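You operate a simulated robot arm through the tools that you are given. There is no shell and no other tool. Be economical: measure what you need, move in short steps, check, and stop when the job is done.

The job below is to be done with a simulated robot arm. You get a single attempt, and the scene is never put back.

## Task
Set the purple-dot slim can to the address on the card.
Fine: Switch BACK on, store the address with ENTER, then switch BACK off. Where these are worked on the way, their far stop is far enough and under half their travel is too little: switch marked back.

Only the result counts: the job must be done as asked and must still hold three seconds after the hand-in. Knocking over, shifting, dropping, spilling or breaking anything else fails it.

## Robot
A 6-joint arm with a two-finger parallel gripper on a trunk, on a base that drives. Base frame: it is fixed to the floor where the robot stands at the start and does not move with it; the origin is under the middle of the robot, x ahead of it, y to its left, z up; the surface under the hand at the start is at about z = 800. Lengths are in mm, angles in rad, forces in N, time in s.
With the tool pointing down near the work surface it reaches from about 580 to 940 mm from the robot's upright axis, wherever it stands. Its first joint turns from -2.601 to 2.601 rad. Places, roughly: switch marked back [500, -200, 900]; switch marked face [500, -100, 900]; switch marked mid [500, -100, 900]. Payload 3.43 kg.
The tool frame sits at the grasp point between the pads (the TCP): z along the fingers, y along the line on which they close. The tips reach 34 mm beyond it. The gripper opens to 128 mm. The fingers are 24 mm wide and 12 mm thick; the gripper's body (48 by 130 mm) begins 96 mm behind the TCP.
Orientation is told as [roll, pitch, yaw] about the base's x, y, z axes, in that order, counted from this pose: with the fingers straight down and closing along the base's y, the tool's x points along the base's -x, its y along +y and its z along -z.

## Interface
- The arm moves only by the tool jog_arm. Its argument "deltas" is a list that holds one entry, the list of rows, each a list of 6 numbers: the shift along the tool's x, y, z in mm, then the turn, a rotation vector about the tool's x, y, z in rad. In form: [[[x, y, z, rx, ry, rz], ...]]. A call has 1 to 8 rows; each row shifts and turns the commanded pose from where the row before left it, along the tool's axes as they then stand. "claw" is the gripper command, from -1 (shut) to 1 (fully open), values between in proportion, set as the call begins (left out, the last holds). A row lasts 0.2 s, in which the tool goes at most 50 mm and 0.15 rad; a call with a longer step from one row to the next is refused whole, and so is a gripper value outside its range. A pose out of reach is approached as far as the arm can. The call stops where the force on the tool passes 40 N (or 10 N more than at its start, if that is more) or the arm is blocked; 0.2 s more then pass. Each finger travels about 108 mm/s and halts on what it meets, pressing with about 44 N; the grip force reading is that of the motor and also rises with nothing between the fingers. The clock runs only during rows and for 0.2 s after the last one: add rows that do not move to give the fingers time. The reply holds the time, the measured pose of the TCP, the force on the tool along the base axes, the opening and the grip force, in the units named above and with some noise, with the torque about the TCP (base axes, N m) and any sound that the robot's microphone picked up.
- Cameras (640 x 400 px; columns grow to the right, rows downward): "scene" is now at [23.1, 120.9, 1612.9]; the picture's right is [-0.57, -0.82, -0.00], its down [-0.53, 0.37, -0.77] and it looks along [0.63, -0.44, -0.64] (base axes); focal length 248 px, centre (320, 200). "wrist" rides on the gripper at [76, -11, -160] in the tool frame; the picture's right is [0.15, 0.99, 0.00], its down [-0.88, 0.13, -0.46] and it looks along [-0.45, 0.07, 0.89] (tool axes); focal length 234 px, centre (320, 200). There is no depth. A picture from a camera that has moved, and an enlarged one, comes with that camera's place and axes in the base frame and with its lens.
- get_image(camera): a new picture of that camera. The clock stands still meanwhile.
- raise_lower(by): slides the trunk up (or, below 0, down) by that many mm; the arm and the scene camera ride with it, the base frame stays. It gives what a move gives, with no picture.
- roll_base(legs): drives the robot by 1 to 6 legs, each [ahead, turn to the left] in mm and rad, along the robot's own axes; the way and the turn of a leg run together, so that a leg with both is an arc; at most 1500 mm and 3.142 rad a leg. The arm and the cameras ride along, it lands a little off, and it stops where it bumps. It gives what a move gives.
- turn_head(pan, tilt): turns the head with the scene camera to pan (to the left, within 2.705 rad either way) and tilt (down, from -0.506 to 1.204), counted from straight ahead of the robot. It gives what a move gives.
- close_up(camera, box): a new picture of the part [left, top, right, bottom] of that camera's present view, enlarged. The clock stands still meanwhile.
- sign_off(): hands the job in; it is judged then, once.

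Go step by step. Nothing tells you exact positions but the pictures and the camera data: compare them with the known pose of the tool, close in by small moves and look again before you grip or let go. The budget is 120 turns and 98 pictures, counting those below and the enlarged ones. Unless the task says otherwise, let go and move clear before handing in, and close with one line.

The tools are called after ">>>" as a command line: name --argument value ..., lists and objects as JSON in quotes. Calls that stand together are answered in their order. jog_arm: Moves the arm, as the interface text tells. Its arguments: {"type":"object","properties":{"deltas":{"type":"array","items":{"type":"array","items":{"type":"array","items":{"type":"number"}}}},"claw":{"type":"number"}},"required":["deltas"]} The other tools are called the same way: raise_lower (by) slides the trunk up or down; roll_base (legs) drives the base; turn_head (pan, tilt) turns the head that bears the scene camera; get_image (camera) takes a picture; close_up (camera, box) takes an enlarged picture of a part of a camera's view; sign_off () hands the job in.

At the start:

```text
time: 0.0
tcp_pos: [701.5, -428.7, 1117.5]
tcp_rot: [0.0, 0.0, 0.0]
force: [0.1, -0.1, 0.0]
ft_torque: [0.01, 0.03, 0.01]
grip_width: 128.0
finger_force: 0.1
trunk travel left (down, up): [-625.0, 85.0]
robot x, y, heading: [-0.5, -0.8, 0.002]
head pan, tilt: [-0.606, 0.696]
```

scene: 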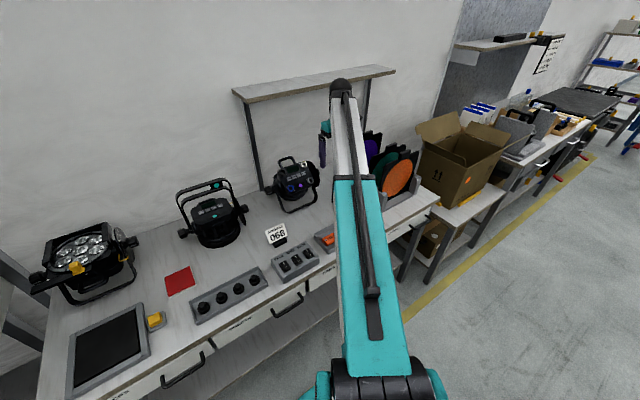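
wrist: 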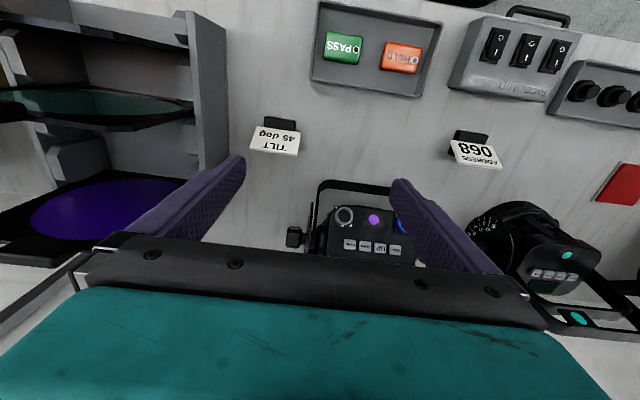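

I see a bench with stage lights, a three-switch box, a card with an address, and the purple-dot can under the hand. I'll look closer at these first.

>>> close_up --camera "wrist" --box '[430, 0, 640, 180]'

>>> close_up --camera "wrist" --box '[270, 170, 450, 280]'

>>> close_up --camera "scene" --box '[160, 140, 360, 300]'

```text
2.22 times, centred on (535, 90) of wrist
camera zoom: at [625.6, -440.6, 1277.0], right [-0.15, 0.99, 0.0], down [0.88, 0.13, 0.46], along [0.45, 0.07, -0.89], focal length 520 px, centre (-158, 444)
```

zoom: 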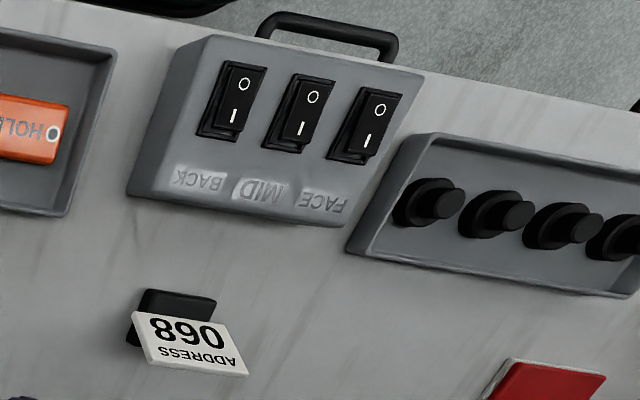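

```text
3.56 times, centred on (360, 225) of wrist
camera zoom: at [625.6, -440.6, 1277.0], right [-0.15, 0.99, 0.0], down [0.88, 0.13, 0.46], along [0.45, 0.07, -0.89], focal length 833 px, centre (178, 111)
```

zoom: 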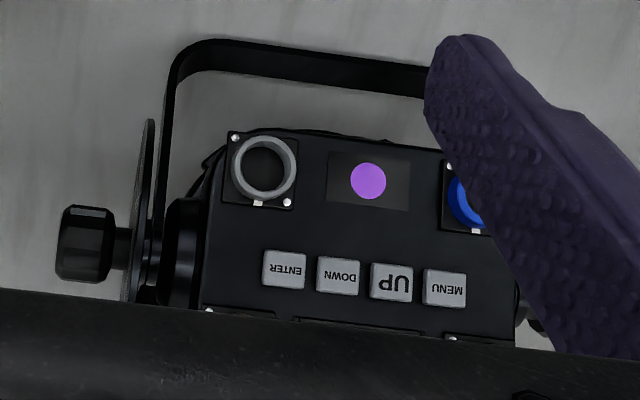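

```text
2.50 times, centred on (260, 220) of scene
camera zoom: at [23.1, 120.9, 1612.9], right [-0.57, -0.82, 0.0], down [-0.53, 0.37, -0.77], along [0.63, -0.44, -0.64], focal length 621 px, centre (470, 150)
```

zoom: 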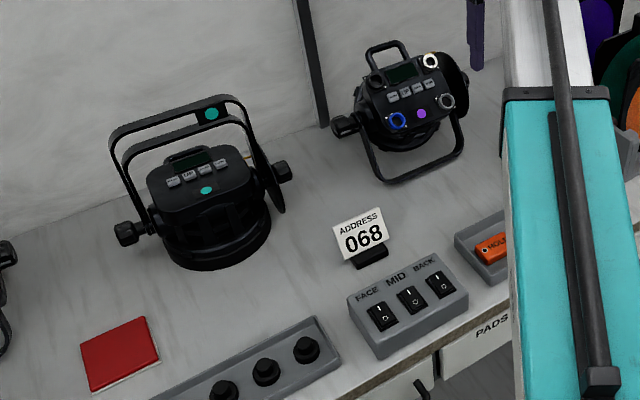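

The card reads 068. BACK sits near (537, -182, 850) and the can's panel near (810, -322, 950), with MENU/UP/DOWN/ENTER buttons. I'll shut the gripper and move above BACK.

>>> jog_arm --deltas '[[[25, 41, 0, 0, 0, 0], [25, 41, 0, 0, 0, 0], [25, 41, 0, 0, 0, 0], [25, 41, 0, 0, 0, 0], [25, 41, 0, 0, 0, 0], [23, 41, 0, 0, 0, 0], [0, 0, 40, 0, 0, 0], [0, 0, 40, 0, 0, 0]]]' --claw -1

>>> get_image --camera "scene"

>>> get_image --camera "wrist"

```text
time: 1.2
tcp_pos: [577.1, -226.1, 1116.6]
tcp_rot: [-0.003, -0.005, 0.018]
force: [1.2, -12.7, 0.2]
ft_torque: [2.24, 0.39, 1.17]
grip_width: 0.0
finger_force: 33.5
trunk travel left (down, up): [-625.0, 85.0]
robot x, y, heading: [1.6, -2.0, -0.001]
head pan, tilt: [-0.606, 0.696]
stopped in row 6: the force on the tool passed its limit at 65 N (the readings are from after the stop); the commanded pose is now the measured one
```

```text
92 pictures are left
camera scene: at [23.4, 120.4, 1612.9], right [-0.57, -0.82, 0.0], down [-0.53, 0.37, -0.77], along [0.63, -0.44, -0.64], focal length 248 px, centre (320, 200)
```

scene: 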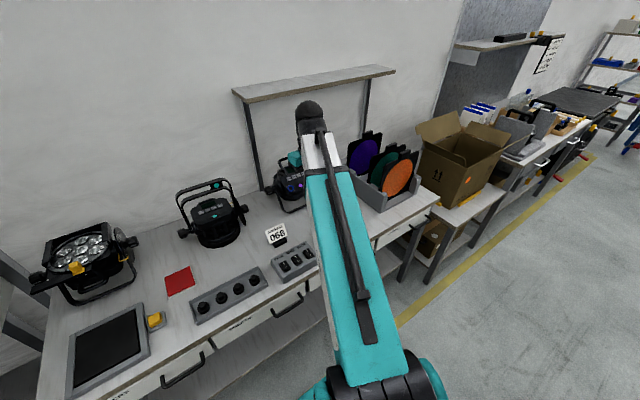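

```text
91 pictures are left
camera wrist: at [501.0, -237.7, 1275.6], right [-0.16, 0.99, 0.0], down [0.88, 0.15, 0.46], along [0.45, 0.07, -0.89], focal length 234 px, centre (320, 200)
```

wrist: 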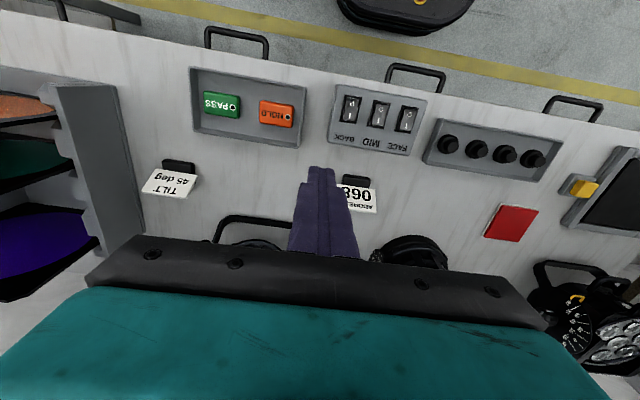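

Something resisted at about 617 mm from the axis, likely the arm's inner limit. I'll ease back out a little and drive the base back for room.

>>> jog_arm --deltas '[[[-20, -20, 0, 0, 0, 0], [-20, 0, 0, 0, 0, 0]]]'

>>> roll_base --legs '[[-120, 0]]'

```text
time: 1.9
tcp_pos: [617.7, -243.6, 1117.9]
tcp_rot: [-0.003, -0.005, 0.016]
force: [-0.2, -0.4, 0.3]
ft_torque: [0.01, -0.01, 0.04]
grip_width: 0.2
finger_force: 33.2
trunk travel left (down, up): [-625.0, 85.0]
robot x, y, heading: [1.3, 2.8, 0.001]
head pan, tilt: [-0.606, 0.696]
```

```text
time: 3.2
tcp_pos: [495.7, -242.7, 1118.2]
tcp_rot: [-0.001, -0.006, 0.015]
force: [-0.7, -0.1, 0.6]
ft_torque: [-0.02, 0.0, 0.0]
grip_width: 0.2
finger_force: 32.8
trunk travel left (down, up): [-625.0, 85.0]
robot x, y, heading: [-119.3, 2.0, 0.001]
head pan, tilt: [-0.606, 0.696]
```

Now moving over BACK and lowering part way.

>>> jog_arm --deltas '[[[-18, 20, 0, 0, 0, 0], [-18, 20, 0, 0, 0, 0], [-16, 20, 0, 0, 0, -0.015], [0, 0, 35, 0, 0, 0], [0, 0, 35, 0, 0, 0], [0, 0, 35, 0, 0, 0], [0, 0, 35, 0, 0, 0], [0, 0, 20, 0, 0, 0]]]'

>>> get_image --camera "scene"

>>> get_image --camera "wrist"

```text
time: 3.6
tcp_pos: [510.5, -229.6, 1118.4]
tcp_rot: [-0.007, -0.005, 0.031]
force: [3.5, -11.7, 0.5]
ft_torque: [2.17, 0.55, 1.12]
grip_width: 0.1
finger_force: 33.3
trunk travel left (down, up): [-625.0, 85.0]
robot x, y, heading: [-120.5, 0.3, -0.003]
head pan, tilt: [-0.606, 0.696]
stopped in row 1: the force on the tool passed its limit at 62 N (the readings are from after the stop); the commanded pose is now the measured one
```

```text
90 pictures are left
camera scene: at [-98.2, 120.6, 1612.9], right [-0.57, -0.82, 0.0], down [-0.53, 0.37, -0.77], along [0.63, -0.44, -0.64], focal length 248 px, centre (320, 200)
```

scene: 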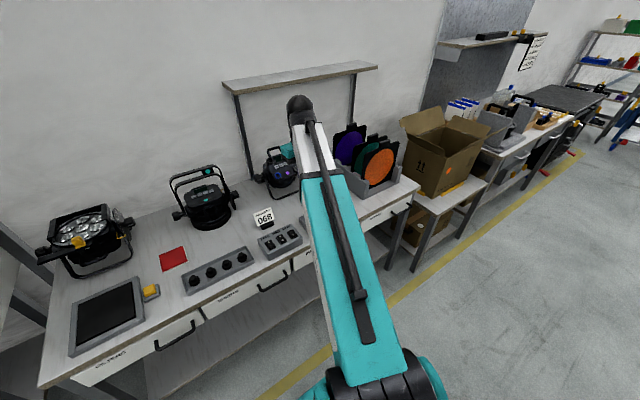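

```text
89 pictures are left
camera wrist: at [433.3, -243.0, 1275.9], right [-0.18, 0.98, -0.01], down [0.87, 0.16, 0.46], along [0.45, 0.07, -0.89], focal length 234 px, centre (320, 200)
```

wrist: 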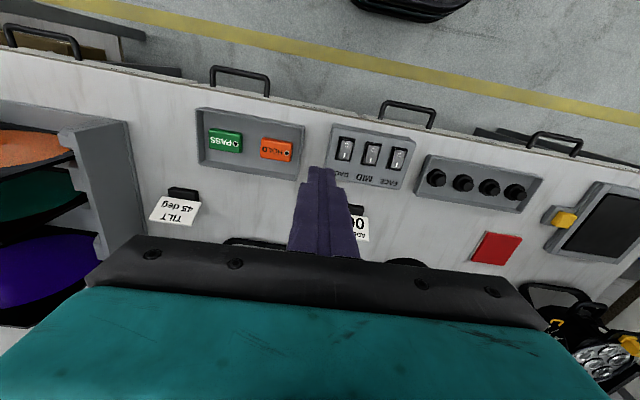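

The stops at a constant azimuth suggest the first joint's limit, not contact. I'll turn the base left so the bench targets lie further to the arm's right.

>>> jog_arm --deltas '[[[-15, -20, 0, 0, 0, 0], [-15, -10, 0, 0, 0, 0]]]'

>>> roll_base --legs '[[80, 0], [0, 0.45]]'

>>> turn_head --pan -0.95 --tilt 0.75

>>> get_image --camera "scene"

```text
time: 4.2
tcp_pos: [540.1, -259.7, 1117.4]
tcp_rot: [-0.008, -0.004, 0.028]
force: [-0.8, 0.8, 0.1]
ft_torque: [-0.04, -0.03, -0.04]
grip_width: 0.1
finger_force: 33.1
trunk travel left (down, up): [-625.0, 85.0]
robot x, y, heading: [-119.0, 1.6, 0.004]
head pan, tilt: [-0.606, 0.696]
```

```text
time: 7.0
tcp_pos: [670.5, 54.1, 1117.6]
tcp_rot: [-0.008, -0.004, 0.475]
force: [0.1, -0.3, -0.5]
ft_torque: [-0.05, -0.01, -0.02]
grip_width: 0.1
finger_force: 33.2
trunk travel left (down, up): [-625.0, 85.0]
robot x, y, heading: [-44.7, 12.0, 0.434]
head pan, tilt: [-0.606, 0.696]
```

```text
time: 7.8
tcp_pos: [668.7, 52.7, 1117.5]
tcp_rot: [-0.006, -0.004, 0.477]
force: [0.1, 0.2, 0.3]
ft_torque: [0.01, 0.01, -0.01]
grip_width: 0.4
finger_force: 33.2
trunk travel left (down, up): [-625.0, 85.0]
robot x, y, heading: [-42.5, 8.7, 0.444]
head pan, tilt: [-0.949, 0.75]
```

```text
88 pictures are left
camera scene: at [-86.0, 104.3, 1608.4], right [-0.49, -0.87, 0.0], down [-0.59, 0.33, -0.73], along [0.64, -0.36, -0.68], focal length 248 px, centre (320, 200)
```

scene: 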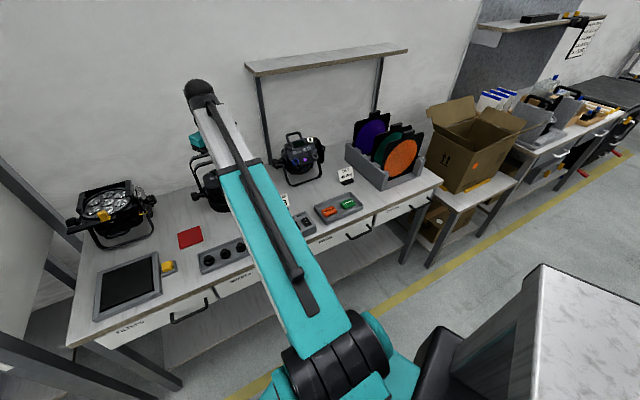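

Next: square the tool yaw and bring it above BACK.

>>> jog_arm --deltas '[[[0, 0, 0, 0, 0, 0.119], [0, 0, 0, 0, 0, 0.119], [0, 0, 0, 0, 0, 0.119], [0, 0, 0, 0, 0, 0.119]]]'

>>> jog_arm --deltas '[[[20, -34, 0, 0, 0, 0], [20, -34, 0, 0, 0, 0], [20, -34, 0, 0, 0, 0], [20, -34, 0, 0, 0, 0], [20, -34, 0, 0, 0, 0], [20, -34, 0, 0, 0, 0], [0, -31, 0, 0, 0, 0]]]'

>>> get_image --camera "scene"

>>> get_image --camera "wrist"

```text
time: 8.2
tcp_pos: [669.6, 50.3, 1117.9]
tcp_rot: [-0.014, -0.006, 0.429]
force: [7.5, -14.9, 1.6]
ft_torque: [2.53, 1.61, 1.53]
grip_width: 0.0
finger_force: 33.5
trunk travel left (down, up): [-625.0, 85.0]
robot x, y, heading: [-43.6, 9.9, 0.438]
head pan, tilt: [-0.949, 0.75]
stopped in row 1: the force on the tool passed its limit at 87 N (the readings are from after the stop); the commanded pose is now the measured one
```

```text
time: 9.8
tcp_pos: [657.5, -211.8, 1120.6]
tcp_rot: [-0.01, -0.005, 0.424]
force: [-0.3, -0.3, 0.2]
ft_torque: [-0.01, -0.01, -0.02]
grip_width: 0.0
finger_force: 32.6
trunk travel left (down, up): [-625.0, 85.0]
robot x, y, heading: [-43.3, 6.1, 0.439]
head pan, tilt: [-0.949, 0.75]
```

```text
87 pictures are left
camera scene: at [-85.9, 104.1, 1608.4], right [-0.49, -0.87, 0.0], down [-0.59, 0.33, -0.73], along [0.64, -0.36, -0.68], focal length 248 px, centre (320, 200)
```

scene: 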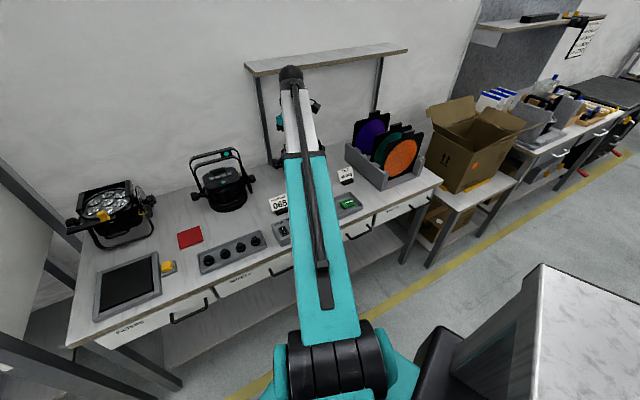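

```text
86 pictures are left
camera wrist: at [591.9, -252.8, 1278.4], right [-0.54, 0.84, -0.01], down [0.74, 0.48, 0.46], along [0.39, 0.24, -0.89], focal length 234 px, centre (320, 200)
```

wrist: 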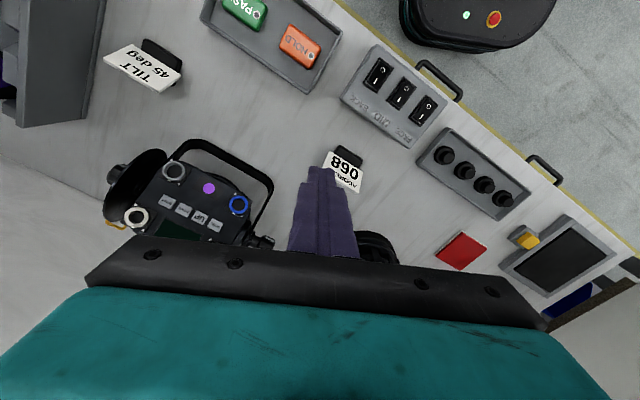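

The joint-limit guess holds; now there's room. I'll square the yaw.

>>> jog_arm --deltas '[[[0, 0, 0, 0, 0, 0.106], [0, 0, 0, 0, 0, 0.106], [0, 0, 0, 0, 0, 0.106], [0, 0, 0, 0, 0, 0.106], [27, 7, 0, 0, 0, 0], [27, 7, 0, 0, 0, 0], [27, 8, 0, 0, 0, 0], [27, 8, 0, 0, 0, 0]]]'

>>> get_image --camera "wrist"

```text
time: 11.1
tcp_pos: [623.2, -202.3, 1121.1]
tcp_rot: [-0.009, -0.023, 0.0]
force: [8.7, -1.6, -12.3]
ft_torque: [0.14, 0.4, 0.11]
grip_width: 0.0
finger_force: 32.6
trunk travel left (down, up): [-625.0, 85.0]
robot x, y, heading: [-47.2, 14.5, 0.44]
head pan, tilt: [-0.949, 0.75]
stopped in row 6: the force on the tool passed its limit at 49 N (the readings are from after the stop); the commanded pose is now the measured one
```

```text
85 pictures are left
camera wrist: at [544.4, -212.9, 1277.3], right [-0.15, 0.99, -0.01], down [0.87, 0.13, 0.47], along [0.47, 0.06, -0.88], focal length 234 px, centre (320, 200)
```

wrist: 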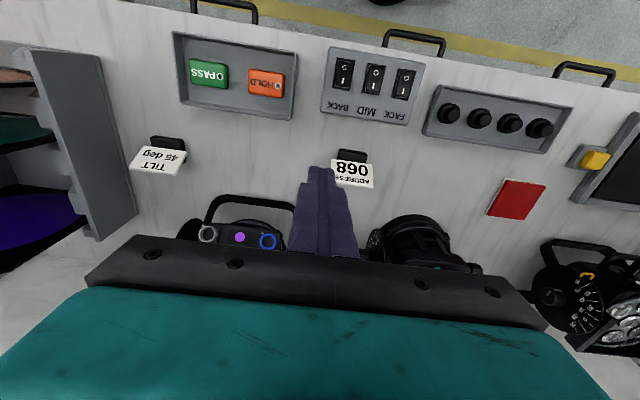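

This is probably the elbow's fold limit at this height. I'll lower first, then move inward.

>>> jog_arm --deltas '[[[-8, 0, 0, 0, 0.02, 0], [0, 0, 30, 0, 0, 0], [0, 0, 30, 0, 0, 0], [0, 0, 30, 0, 0, 0], [0, 0, 30, 0, 0, 0], [0, 0, 20, 0, 0, 0]]]'

>>> jog_arm --deltas '[[[20, 5, 0, 0, 0, 0], [20, 5, 0, 0, 0, 0], [20, 5, 0, 0, 0, 0], [16, 5, 0, 0, 0, 0]]]'

```text
time: 11.5
tcp_pos: [629.1, -203.4, 1120.1]
tcp_rot: [-0.01, -0.018, 0.001]
force: [8.6, -0.9, -13.4]
ft_torque: [0.3, 0.35, 0.13]
grip_width: 0.2
finger_force: 33.3
trunk travel left (down, up): [-625.0, 85.0]
robot x, y, heading: [-45.1, 10.5, 0.439]
head pan, tilt: [-0.949, 0.75]
stopped in row 1: the force on the tool passed its limit at 50 N (the readings are from after the stop); the commanded pose is now the measured one
```

```text
time: 11.9
tcp_pos: [613.8, -197.4, 1120.7]
tcp_rot: [-0.012, -0.024, 0.001]
force: [8.8, -1.7, -11.6]
ft_torque: [0.19, 0.31, 0.1]
grip_width: 0.1
finger_force: 33.6
trunk travel left (down, up): [-625.0, 85.0]
robot x, y, heading: [-41.4, 10.4, 0.436]
head pan, tilt: [-0.949, 0.75]
stopped in row 2: the force on the tool passed its limit at 46 N (the readings are from after the stop); the commanded pose is now the measured one
```

>>> jog_arm --deltas '[[[-25, 0, 0, 0, 0, 0], [-25, 0, 0, 0, 0.0, 0], [0, 0, 30, 0.0, 0.02, 0], [0, 0, 30, 0.01, 0, 0], [0, 0, 30, 0, 0, 0], [0, 0, 30, 0, 0, 0], [0, 0, 20, 0, 0, 0]]]'

```text
time: 13.5
tcp_pos: [665.7, -200.5, 979.7]
tcp_rot: [-0.019, -0.003, 0.003]
force: [0.2, 0.2, -0.1]
ft_torque: [0.01, -0.04, 0.0]
grip_width: 0.0
finger_force: 32.7
trunk travel left (down, up): [-625.0, 85.0]
robot x, y, heading: [-45.8, 8.6, 0.437]
head pan, tilt: [-0.949, 0.75]
```

>>> jog_arm --deltas '[[[20, 5, 0, -0.019, 0, 0], [25, 5, 0, 0, 0, 0], [25, 5, 0, 0, 0, 0], [25, 2, 0, 0, 0, 0], [20, 2, 0, 0, 0, 0]]]'

>>> get_image --camera "wrist"

>>> get_image --camera "scene"

```text
time: 14.7
tcp_pos: [550.1, -181.6, 979.9]
tcp_rot: [0.001, -0.002, 0.002]
force: [-0.5, 0.8, 0.1]
ft_torque: [0.03, -0.02, -0.03]
grip_width: 0.0
finger_force: 33.0
trunk travel left (down, up): [-625.0, 85.0]
robot x, y, heading: [-41.1, 11.7, 0.441]
head pan, tilt: [-0.949, 0.75]
```

```text
84 pictures are left
camera wrist: at [474.1, -193.8, 1139.3], right [-0.15, 0.99, 0.0], down [0.88, 0.13, 0.46], along [0.45, 0.07, -0.89], focal length 234 px, centre (320, 200)
```

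wrist: 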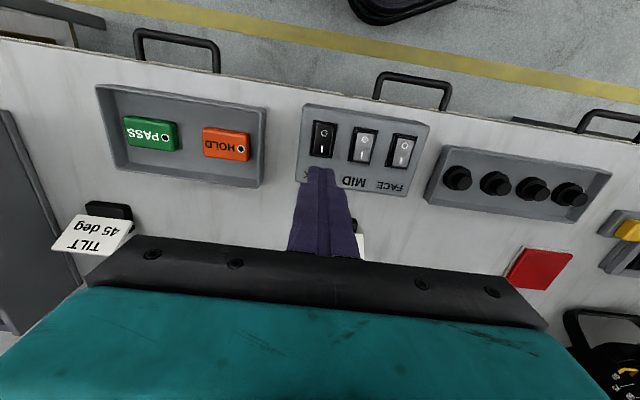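

```text
83 pictures are left
camera scene: at [-86.4, 104.4, 1608.4], right [-0.49, -0.87, 0.0], down [-0.59, 0.33, -0.73], along [0.64, -0.36, -0.68], focal length 248 px, centre (320, 200)
```

scene: 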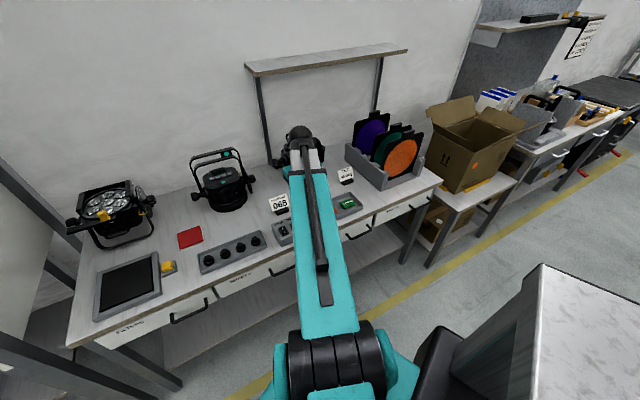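

>>> close_up --camera "wrist" --box '[280, 90, 450, 200]'

```text
3.64 times, centred on (365, 145) of wrist
camera zoom: at [474.1, -193.8, 1139.3], right [-0.15, 0.99, 0.0], down [0.88, 0.13, 0.46], along [0.45, 0.07, -0.89], focal length 852 px, centre (156, 400)
```

zoom: 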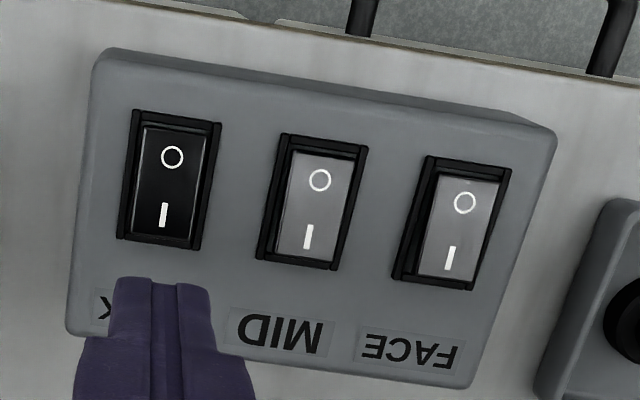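

BACK's "I" mark is at about (550, -179, ~850). Lowering straight onto it in small steps.

>>> jog_arm --deltas '[[[-2, 2.5, 30, 0, 0, 0], [0, 0, 25, 0, 0, 0], [0, 0, 10, 0, 0, 0], [0, 0, 4, 0, 0, 0], [0, 0, 4, 0, 0, 0], [0, 0, 4, 0, 0, 0], [0, 0, 4, 0, 0, 0]]]'

>>> close_up --camera "wrist" --box '[260, 90, 460, 220]'

```text
time: 16.3
tcp_pos: [551.3, -178.6, 898.9]
tcp_rot: [-0.001, -0.001, 0.004]
force: [0.9, 0.0, 0.4]
ft_torque: [0.01, 0.01, -0.01]
grip_width: 0.0
finger_force: 33.6
trunk travel left (down, up): [-625.0, 85.0]
robot x, y, heading: [-43.5, 12.8, 0.439]
head pan, tilt: [-0.949, 0.75]
```

```text
3.08 times, centred on (360, 155) of wrist
camera zoom: at [476.3, -190.8, 1058.0], right [-0.15, 0.99, 0.0], down [0.88, 0.13, 0.46], along [0.45, 0.07, -0.89], focal length 720 px, centre (197, 338)
```

zoom: 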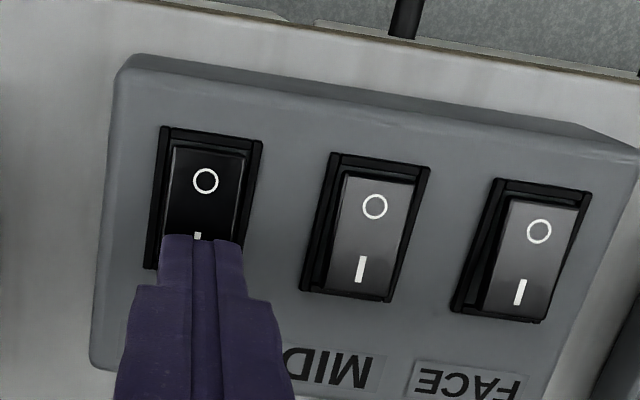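

>>> jog_arm --deltas '[[[0, 0, 3, 0, 0, 0], [0, 0, 3, 0, 0, 0], [0, 0, 3, 0, 0, 0], [0, 0, 3, 0, 0, 0], [0, 0, 3, 0, 0, 0], [0, 0, 3, 0, 0, 0]]]'

>>> close_up --camera "wrist" --box '[260, 90, 460, 220]'

```text
time: 17.5
tcp_pos: [552.1, -178.9, 889.2]
tcp_rot: [-0.005, -0.009, 0.0]
force: [-2.4, 0.7, 19.5]
ft_torque: [0.1, 0.33, 0.03]
grip_width: 0.0
finger_force: 32.6
trunk travel left (down, up): [-625.0, 85.0]
robot x, y, heading: [-43.3, 10.2, 0.439]
head pan, tilt: [-0.949, 0.75]
stopped in row 6: the force on the tool passed its limit at 46 N (the readings are from after the stop); the commanded pose is now the measured one
```

```text
3.08 times, centred on (360, 155) of wrist
camera zoom: at [475.8, -190.4, 1047.5], right [-0.15, 0.99, 0.0], down [0.88, 0.13, 0.46], along [0.46, 0.06, -0.89], focal length 720 px, centre (197, 338)
```

zoom: 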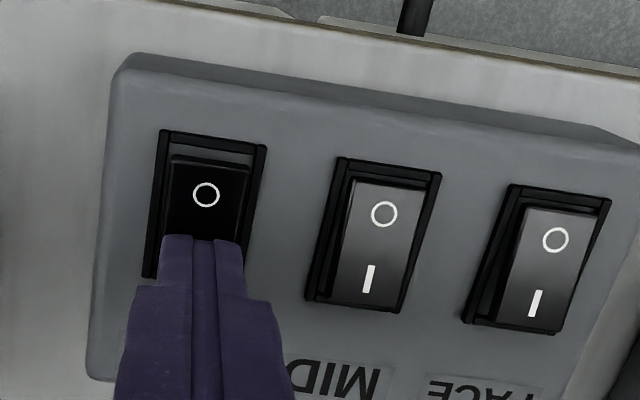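

The rocker looks tipped. I'll lift and look at it and the can's display.

>>> jog_arm --deltas '[[[0, 0, -10, 0, 0, 0], [0, 0, -30, 0, 0, 0], [0, 0, -40, 0, 0, 0]]]'

>>> close_up --camera "wrist" --box '[280, 90, 450, 200]'

>>> close_up --camera "scene" --box '[240, 110, 360, 190]'

```text
time: 18.3
tcp_pos: [552.5, -178.6, 967.3]
tcp_rot: [-0.002, -0.01, 0.001]
force: [-0.2, 0.8, 1.0]
ft_torque: [0.01, 0.0, 0.0]
grip_width: 0.0
finger_force: 32.9
trunk travel left (down, up): [-625.0, 85.0]
robot x, y, heading: [-42.9, 10.9, 0.435]
head pan, tilt: [-0.949, 0.75]
```

```text
3.64 times, centred on (365, 145) of wrist
camera zoom: at [475.9, -191.0, 1125.3], right [-0.15, 0.99, 0.0], down [0.88, 0.13, 0.46], along [0.46, 0.07, -0.89], focal length 852 px, centre (156, 400)
```

zoom: 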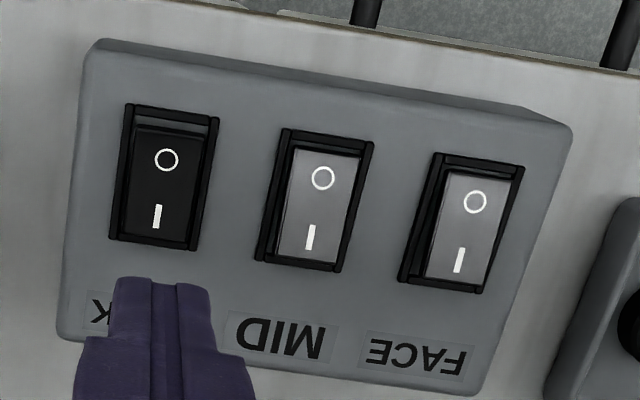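

```text
5.00 times, centred on (300, 150) of scene
camera zoom: at [-86.6, 104.5, 1608.3], right [-0.49, -0.87, 0.0], down [-0.59, 0.33, -0.73], along [0.64, -0.36, -0.68], focal length 1242 px, centre (420, 450)
```

zoom: 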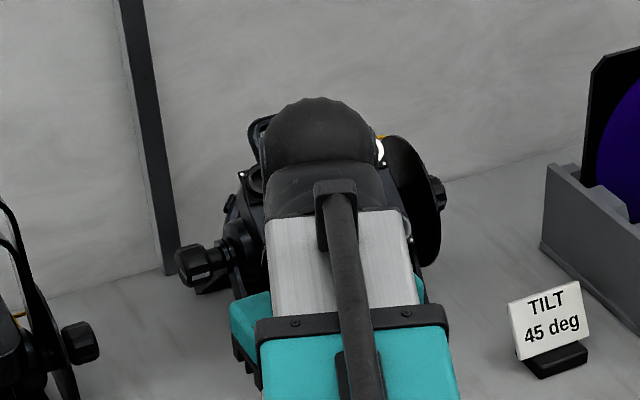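

BACK looks tipped to I. Now I'll swing the arm aside to view the can's display with the scene camera.

>>> jog_arm --deltas '[[[-30, -30, -10, 0, 0.01, 0], [-30, -35, -15, 0, 0, 0], [-30, -35, -15, 0, 0, 0], [-20, -40, -15, 0, 0, 0], [0, -45, -15, 0, 0, 0], [0, -45, -15, 0, 0, 0], [0, -45, 0, 0, 0, 0]]]'

>>> get_image --camera "scene"

>>> get_image --camera "wrist"

```text
time: 19.9
tcp_pos: [664.2, -453.8, 1052.8]
tcp_rot: [-0.003, 0.002, 0.0]
force: [0.1, -0.7, -0.3]
ft_torque: [0.04, -0.02, 0.01]
grip_width: 0.0
finger_force: 32.7
trunk travel left (down, up): [-625.0, 85.0]
robot x, y, heading: [-50.3, 12.9, 0.44]
head pan, tilt: [-0.949, 0.75]
```

```text
77 pictures are left
camera scene: at [-86.1, 103.9, 1608.4], right [-0.49, -0.87, 0.0], down [-0.59, 0.33, -0.73], along [0.64, -0.36, -0.68], focal length 248 px, centre (320, 200)
```

scene: 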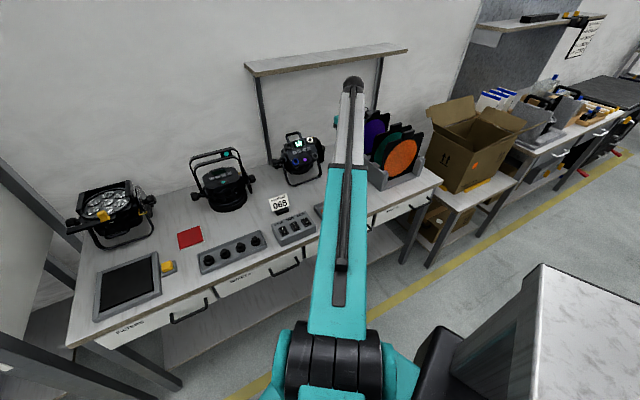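

```text
76 pictures are left
camera wrist: at [589.2, -464.7, 1211.4], right [-0.15, 0.99, 0.0], down [0.88, 0.13, 0.45], along [0.45, 0.07, -0.89], focal length 234 px, centre (320, 200)
```

wrist: 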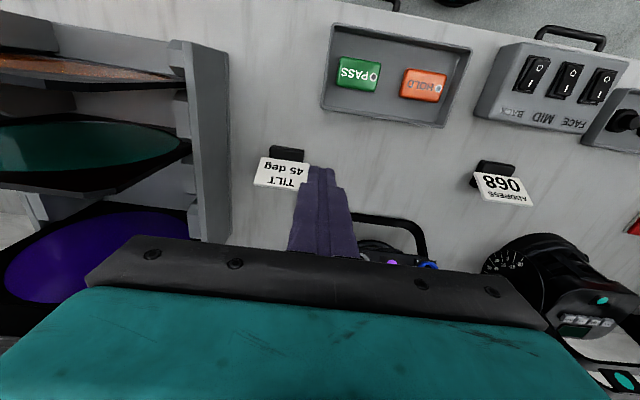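

>>> close_up --camera "scene" --box '[266, 125, 336, 190]'

>>> close_up --camera "scene" --box '[265, 190, 325, 250]'

```text
6.15 times, centred on (301, 158) of scene
camera zoom: at [-86.1, 103.9, 1608.4], right [-0.49, -0.87, 0.0], down [-0.59, 0.33, -0.73], along [0.64, -0.36, -0.68], focal length 1528 px, centre (437, 462)
```

zoom: 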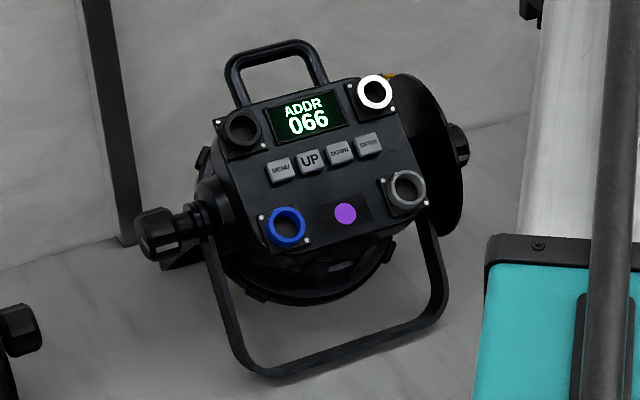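

```text
6.67 times, centred on (295, 220) of scene
camera zoom: at [-86.1, 103.9, 1608.4], right [-0.49, -0.87, 0.0], down [-0.59, 0.33, -0.73], along [0.64, -0.36, -0.68], focal length 1656 px, centre (487, 67)
```

zoom: 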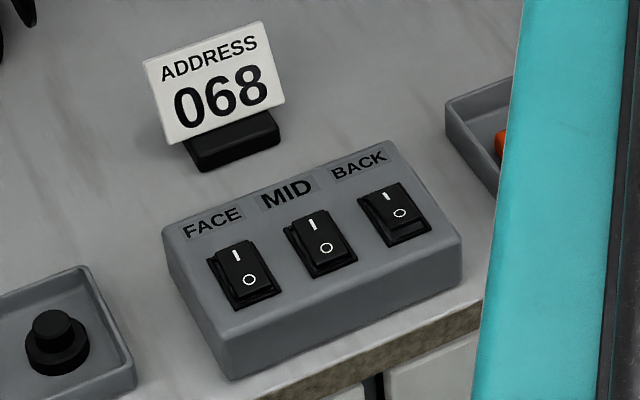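

BACK is on and the display shows ADDR 066; UP twice gives 068. The panel slopes about 35–40° toward the robot, with UP ≈ (847, -310, 980) and ENTER ≈ (847, -359, 980). I'll tilt the tool to the panel normal and hover.

>>> jog_arm --deltas '[[[0, 0, -20, 0, -0.12, 0], [0, 0, 0, 0, -0.12, 0], [0, 0, 0, 0, -0.12, 0], [0, 0, 0, 0, -0.12, 0], [0, 0, 0, 0, -0.12, 0]]]'

>>> jog_arm --deltas '[[[0, 36, 0, 0, 0, 0], [0, 36, 0, 0, 0, 0], [0, 36, 0, 0, 0, 0], [0, 36, 0, 0, 0, 0]]]'

>>> get_image --camera "wrist"

>>> get_image --camera "scene"

```text
time: 21.1
tcp_pos: [664.7, -453.5, 1073.6]
tcp_rot: [-0.005, -0.601, 0.002]
force: [0.3, -0.9, -0.3]
ft_torque: [0.01, 0.02, -0.03]
grip_width: 0.1
finger_force: 33.1
trunk travel left (down, up): [-625.0, 85.0]
robot x, y, heading: [-46.5, 10.1, 0.437]
head pan, tilt: [-0.949, 0.75]
```

```text
time: 22.1
tcp_pos: [664.6, -307.9, 1072.4]
tcp_rot: [-0.002, -0.599, 0.004]
force: [-0.1, -0.2, 0.9]
ft_torque: [0.01, 0.0, 0.01]
grip_width: 0.0
finger_force: 33.2
trunk travel left (down, up): [-625.0, 85.0]
robot x, y, heading: [-40.3, 10.4, 0.438]
head pan, tilt: [-0.949, 0.75]
```

```text
73 pictures are left
camera wrist: at [512.2, -321.9, 1160.8], right [-0.12, 0.99, -0.08], down [0.47, 0.13, 0.87], along [0.87, 0.07, -0.48], focal length 234 px, centre (320, 200)
```

wrist: 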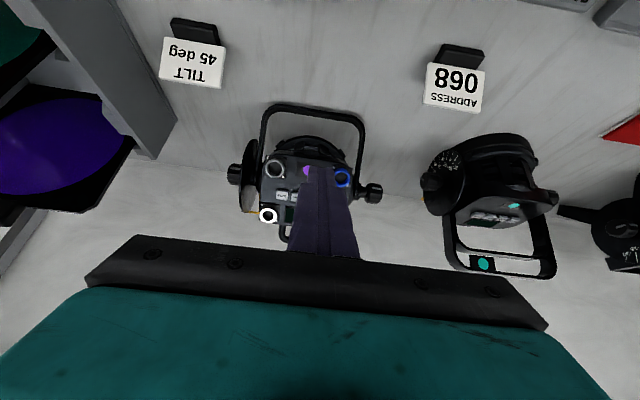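

```text
72 pictures are left
camera scene: at [-86.2, 104.8, 1608.4], right [-0.49, -0.87, 0.0], down [-0.59, 0.33, -0.73], along [0.64, -0.36, -0.68], focal length 248 px, centre (320, 200)
```

scene: 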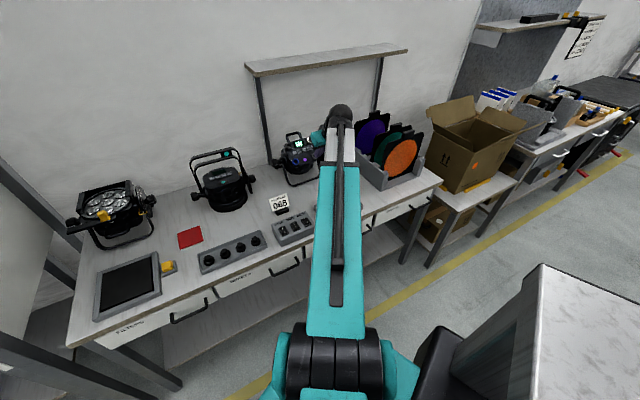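

>>> close_up --camera "wrist" --box '[220, 95, 390, 245]'

>>> close_up --camera "scene" --box '[266, 125, 336, 190]'

```text
2.67 times, centred on (305, 170) of wrist
camera zoom: at [512.2, -321.9, 1160.8], right [-0.12, 0.99, -0.08], down [0.47, 0.13, 0.87], along [0.87, 0.07, -0.48], focal length 624 px, centre (360, 280)
```

zoom: 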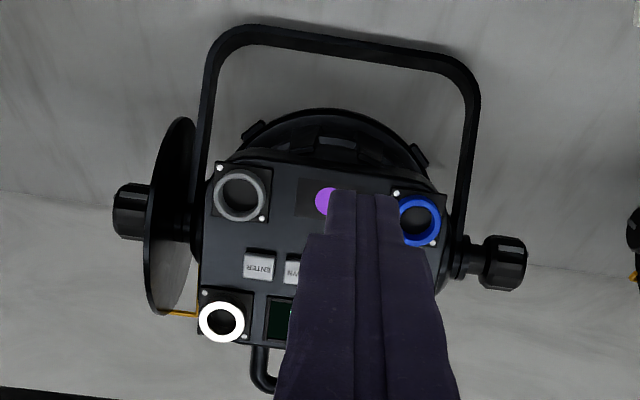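

```text
6.15 times, centred on (301, 158) of scene
camera zoom: at [-86.2, 104.8, 1608.4], right [-0.49, -0.87, 0.0], down [-0.59, 0.33, -0.73], along [0.64, -0.36, -0.68], focal length 1528 px, centre (437, 462)
```

zoom: 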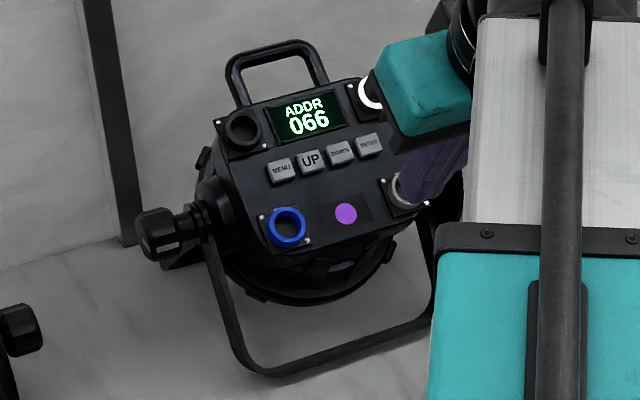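

Hovering about 40 mm off the UP button along the panel normal.

>>> jog_arm --deltas '[[[-24, -0.5, 27, 0, 0, 0], [-24, -0.5, 27, 0, 0, 0], [-24, -0.5, 27, 0, 0, 0], [-24, -0.5, 26, 0, 0, 0]]]'

>>> close_up --camera "scene" --box '[266, 125, 336, 190]'

>>> close_up --camera "wrist" --box '[220, 95, 390, 245]'

```text
time: 23.1
tcp_pos: [803.6, -312.4, 1039.3]
tcp_rot: [-0.003, -0.599, 0.003]
force: [0.7, 0.3, 0.1]
ft_torque: [0.0, -0.01, 0.0]
grip_width: 0.2
finger_force: 32.6
trunk travel left (down, up): [-625.0, 85.0]
robot x, y, heading: [-41.9, 13.2, 0.439]
head pan, tilt: [-0.949, 0.75]
```

```text
6.15 times, centred on (301, 158) of scene
camera zoom: at [-85.7, 104.3, 1608.4], right [-0.49, -0.87, 0.0], down [-0.59, 0.33, -0.73], along [0.64, -0.36, -0.68], focal length 1528 px, centre (437, 462)
```

zoom: 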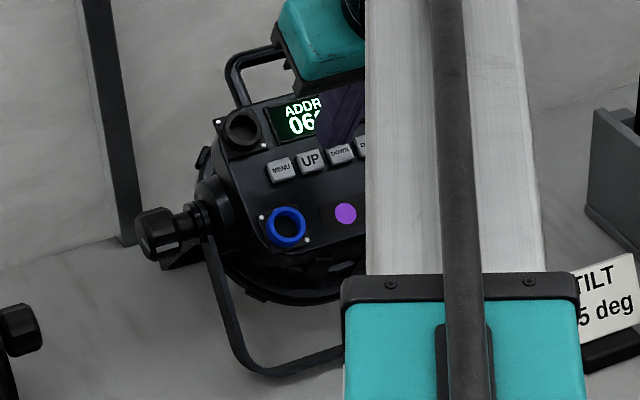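

```text
2.67 times, centred on (305, 170) of wrist
camera zoom: at [652.0, -324.7, 1127.1], right [-0.12, 0.99, -0.09], down [0.47, 0.13, 0.87], along [0.87, 0.07, -0.48], focal length 624 px, centre (360, 280)
```

zoom: 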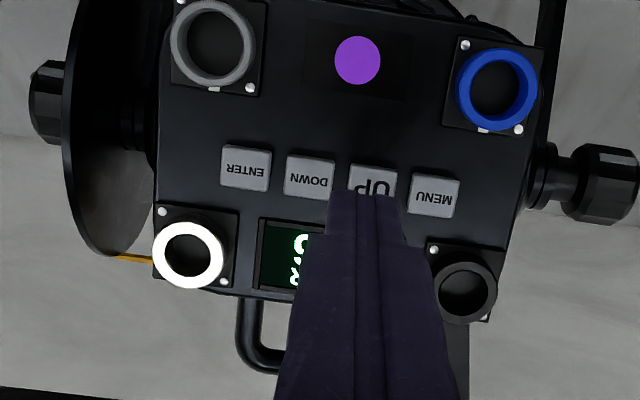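

Alignment is good; shifting 4 mm in y and closing in.

>>> jog_arm --deltas '[[[0, 4, 10, 0, 0, 0], [0, 0, 15, 0, 0, 0], [0, 0, 5, 0, 0, 0], [0, 0, 2, 0, 0, 0], [0, 0, 2, 0, 0, 0]]]'

>>> close_up --camera "scene" --box '[266, 125, 336, 190]'

>>> close_up --camera "wrist" --box '[260, 120, 390, 240]'

```text
time: 24.3
tcp_pos: [821.9, -308.6, 1011.3]
tcp_rot: [-0.002, -0.598, 0.005]
force: [-0.3, -0.5, -0.8]
ft_torque: [-0.02, 0.01, 0.01]
grip_width: 0.0
finger_force: 33.1
trunk travel left (down, up): [-625.0, 85.0]
robot x, y, heading: [-42.6, 12.6, 0.439]
head pan, tilt: [-0.949, 0.75]
```

```text
6.15 times, centred on (301, 158) of scene
camera zoom: at [-86.1, 104.4, 1608.4], right [-0.49, -0.87, 0.0], down [-0.59, 0.33, -0.73], along [0.64, -0.36, -0.68], focal length 1528 px, centre (437, 462)
```

zoom: 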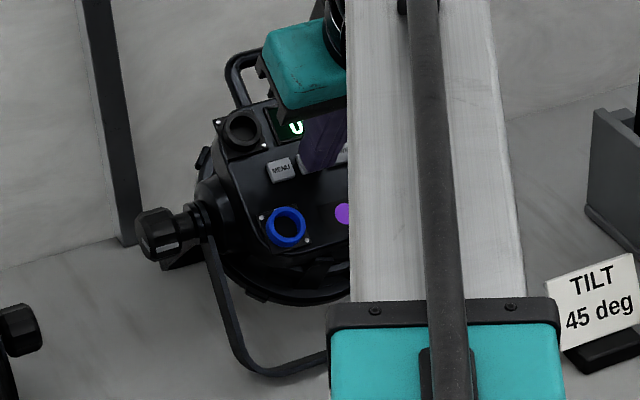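

```text
3.33 times, centred on (325, 180) of wrist
camera zoom: at [670.6, -319.7, 1098.7], right [-0.12, 0.99, -0.09], down [0.47, 0.13, 0.87], along [0.87, 0.07, -0.48], focal length 781 px, centre (303, 267)
```

zoom: 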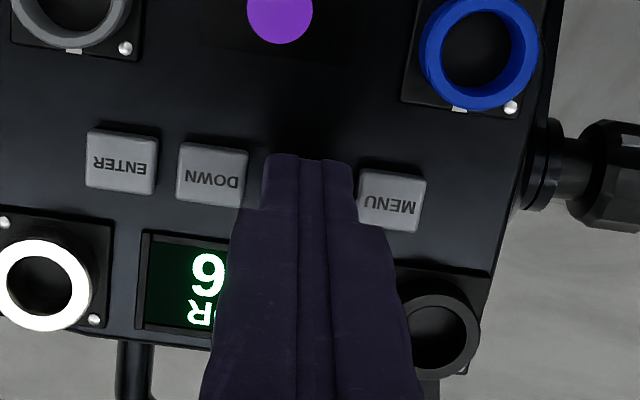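

>>> jog_arm --deltas '[[[0, -0.5, 1.5, 0, 0, 0], [0, 0, 1.5, 0, 0, 0], [0, 0, 1.5, 0, 0, 0], [0, 0, 1, 0, 0, 0]]]'

>>> close_up --camera "wrist" --box '[260, 120, 390, 240]'

```text
time: 25.3
tcp_pos: [825.5, -308.5, 1006.0]
tcp_rot: [-0.003, -0.598, 0.003]
force: [0.8, -0.2, -0.1]
ft_torque: [0.03, 0.01, 0.02]
grip_width: 0.0
finger_force: 33.1
trunk travel left (down, up): [-625.0, 85.0]
robot x, y, heading: [-42.3, 13.2, 0.442]
head pan, tilt: [-0.949, 0.75]
```

```text
3.33 times, centred on (325, 180) of wrist
camera zoom: at [673.4, -320.1, 1094.2], right [-0.12, 0.99, -0.09], down [0.47, 0.13, 0.87], along [0.87, 0.07, -0.48], focal length 781 px, centre (303, 267)
```

zoom: 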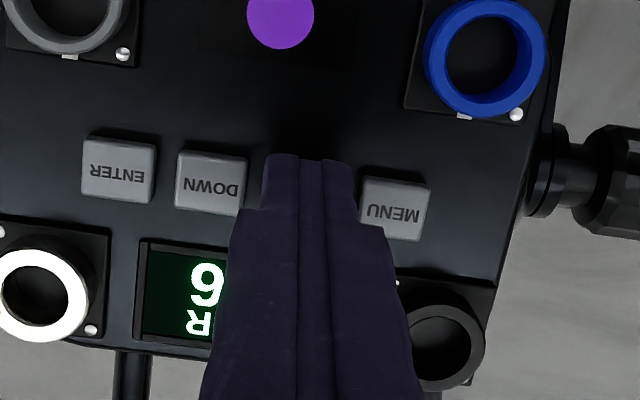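

>>> jog_arm --deltas '[[[0, 0, 1, 0, 0, 0], [0, 0, 1, 0, 0, 0], [0, 0, 1, 0, 0, 0], [0, 0, 1, 0, 0, 0]]]'

>>> close_up --camera "wrist" --box '[260, 120, 390, 240]'

```text
time: 26.3
tcp_pos: [827.2, -307.6, 1003.2]
tcp_rot: [-0.003, -0.599, 0.004]
force: [0.0, -1.0, 0.5]
ft_torque: [0.02, -0.06, 0.02]
grip_width: 0.1
finger_force: 33.4
trunk travel left (down, up): [-625.0, 85.0]
robot x, y, heading: [-41.3, 11.4, 0.444]
head pan, tilt: [-0.949, 0.75]
```

```text
3.33 times, centred on (325, 180) of wrist
camera zoom: at [675.6, -320.0, 1091.1], right [-0.12, 0.99, -0.09], down [0.47, 0.13, 0.87], along [0.87, 0.07, -0.48], focal length 781 px, centre (303, 267)
```

zoom: 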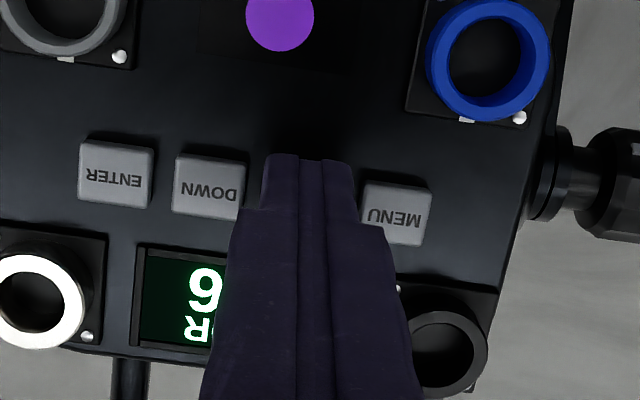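

>>> jog_arm --deltas '[[[0, 0, 1, 0, 0, 0], [0, 0, 1, 0, 0, 0], [0, 0, 1, 0, 0, 0]]]'

>>> close_up --camera "wrist" --box '[260, 120, 390, 240]'

```text
time: 27.1
tcp_pos: [827.8, -307.1, 1002.5]
tcp_rot: [-0.004, -0.602, 0.002]
force: [-3.2, 0.0, 5.4]
ft_torque: [-0.02, -0.12, -0.01]
grip_width: 0.0
finger_force: 33.4
trunk travel left (down, up): [-625.0, 85.0]
robot x, y, heading: [-44.5, 11.0, 0.436]
head pan, tilt: [-0.949, 0.75]
heard: click
```

```text
3.33 times, centred on (325, 180) of wrist
camera zoom: at [676.6, -319.9, 1089.7], right [-0.12, 0.99, -0.09], down [0.47, 0.13, 0.87], along [0.87, 0.07, -0.48], focal length 781 px, centre (303, 267)
```

zoom: 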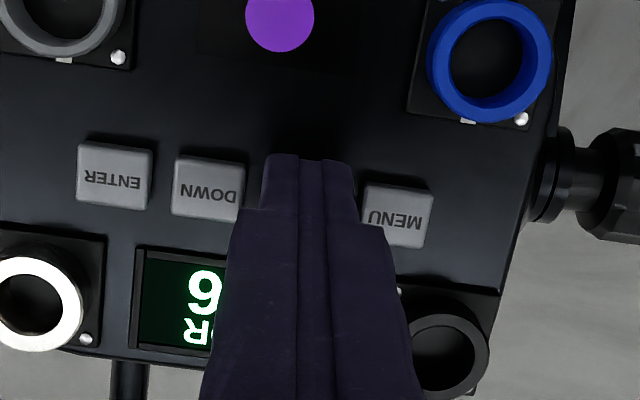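

A click was heard. Checking the digit.

>>> close_up --camera "wrist" --box '[285, 190, 315, 230]'

```text
10.00 times, centred on (300, 210) of wrist
camera zoom: at [676.6, -319.9, 1089.7], right [-0.12, 0.99, -0.09], down [0.47, 0.13, 0.87], along [0.87, 0.07, -0.48], focal length 2342 px, centre (520, 100)
```

zoom: 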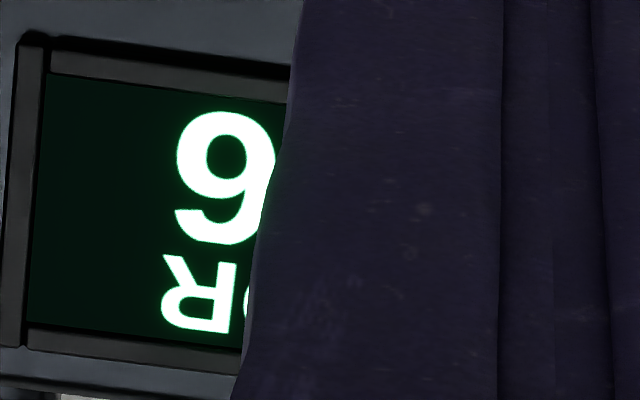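

Still 6; perhaps it counts on release. Backing off 6 mm.

>>> jog_arm --deltas '[[[0, 0, -3, 0, 0, 0], [0, 0, -3, 0, 0, 0], [0, 0, 0, 0, 0, 0]]]'

>>> close_up --camera "wrist" --box '[260, 170, 320, 230]'

```text
time: 27.9
tcp_pos: [826.9, -307.4, 1005.4]
tcp_rot: [-0.002, -0.599, 0.005]
force: [-0.5, 0.4, -0.2]
ft_torque: [0.02, 0.02, -0.03]
grip_width: 0.1
finger_force: 33.2
trunk travel left (down, up): [-625.0, 85.0]
robot x, y, heading: [-47.8, 9.5, 0.436]
head pan, tilt: [-0.949, 0.75]
```

```text
6.67 times, centred on (290, 200) of wrist
camera zoom: at [674.1, -319.6, 1093.4], right [-0.12, 0.99, -0.08], down [0.47, 0.13, 0.87], along [0.87, 0.07, -0.48], focal length 1561 px, centre (520, 200)
```

zoom: 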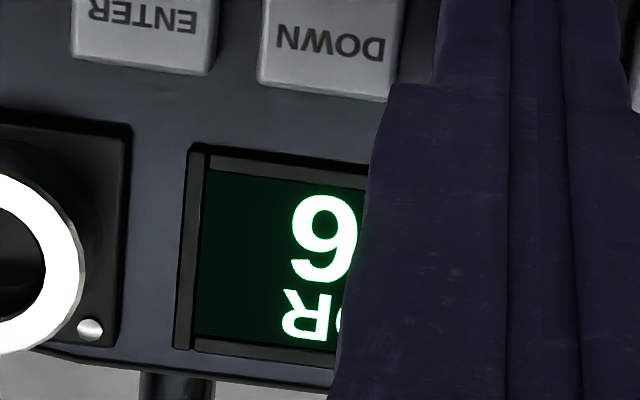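

>>> jog_arm --deltas '[[[0, 0, -12, 0, 0, 0], [0, 0, -22, 0, 0, 0], [0, 0, -10, 0, 0, 0]]]'

>>> close_up --camera "scene" --box '[276, 130, 316, 170]'

>>> close_up --camera "wrist" --box '[260, 120, 390, 240]'

```text
time: 28.7
tcp_pos: [801.2, -308.0, 1043.2]
tcp_rot: [-0.003, -0.598, 0.004]
force: [-0.4, 0.1, 0.2]
ft_torque: [-0.01, 0.01, 0.0]
grip_width: 0.0
finger_force: 32.7
trunk travel left (down, up): [-625.0, 85.0]
robot x, y, heading: [-48.3, 6.6, 0.437]
head pan, tilt: [-0.949, 0.75]
```

```text
10.00 times, centred on (296, 150) of scene
camera zoom: at [-86.2, 104.4, 1608.4], right [-0.49, -0.87, 0.0], down [-0.59, 0.33, -0.73], along [0.64, -0.36, -0.68], focal length 2483 px, centre (560, 700)
```

zoom: 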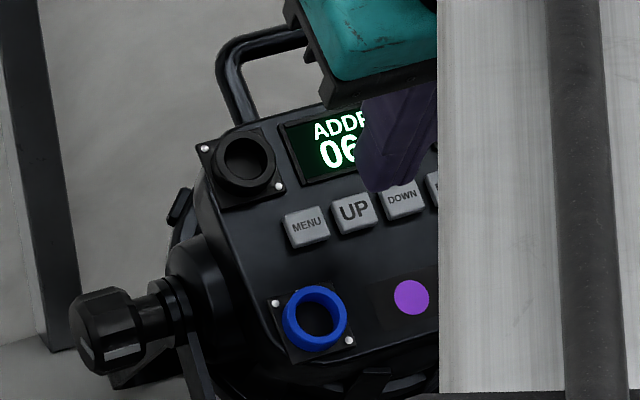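

```text
3.33 times, centred on (325, 180) of wrist
camera zoom: at [648.9, -320.6, 1130.0], right [-0.12, 0.99, -0.08], down [0.47, 0.13, 0.87], along [0.87, 0.07, -0.48], focal length 781 px, centre (303, 267)
```

zoom: 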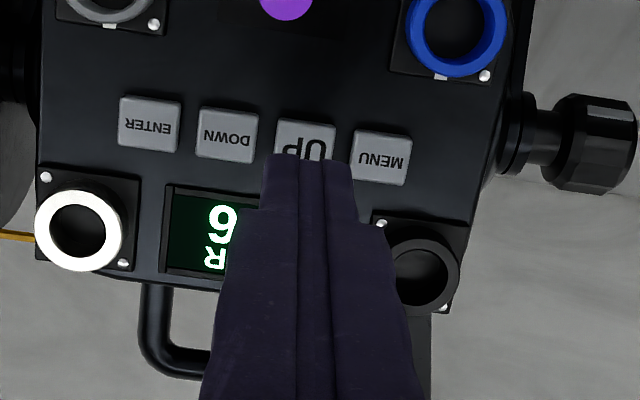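

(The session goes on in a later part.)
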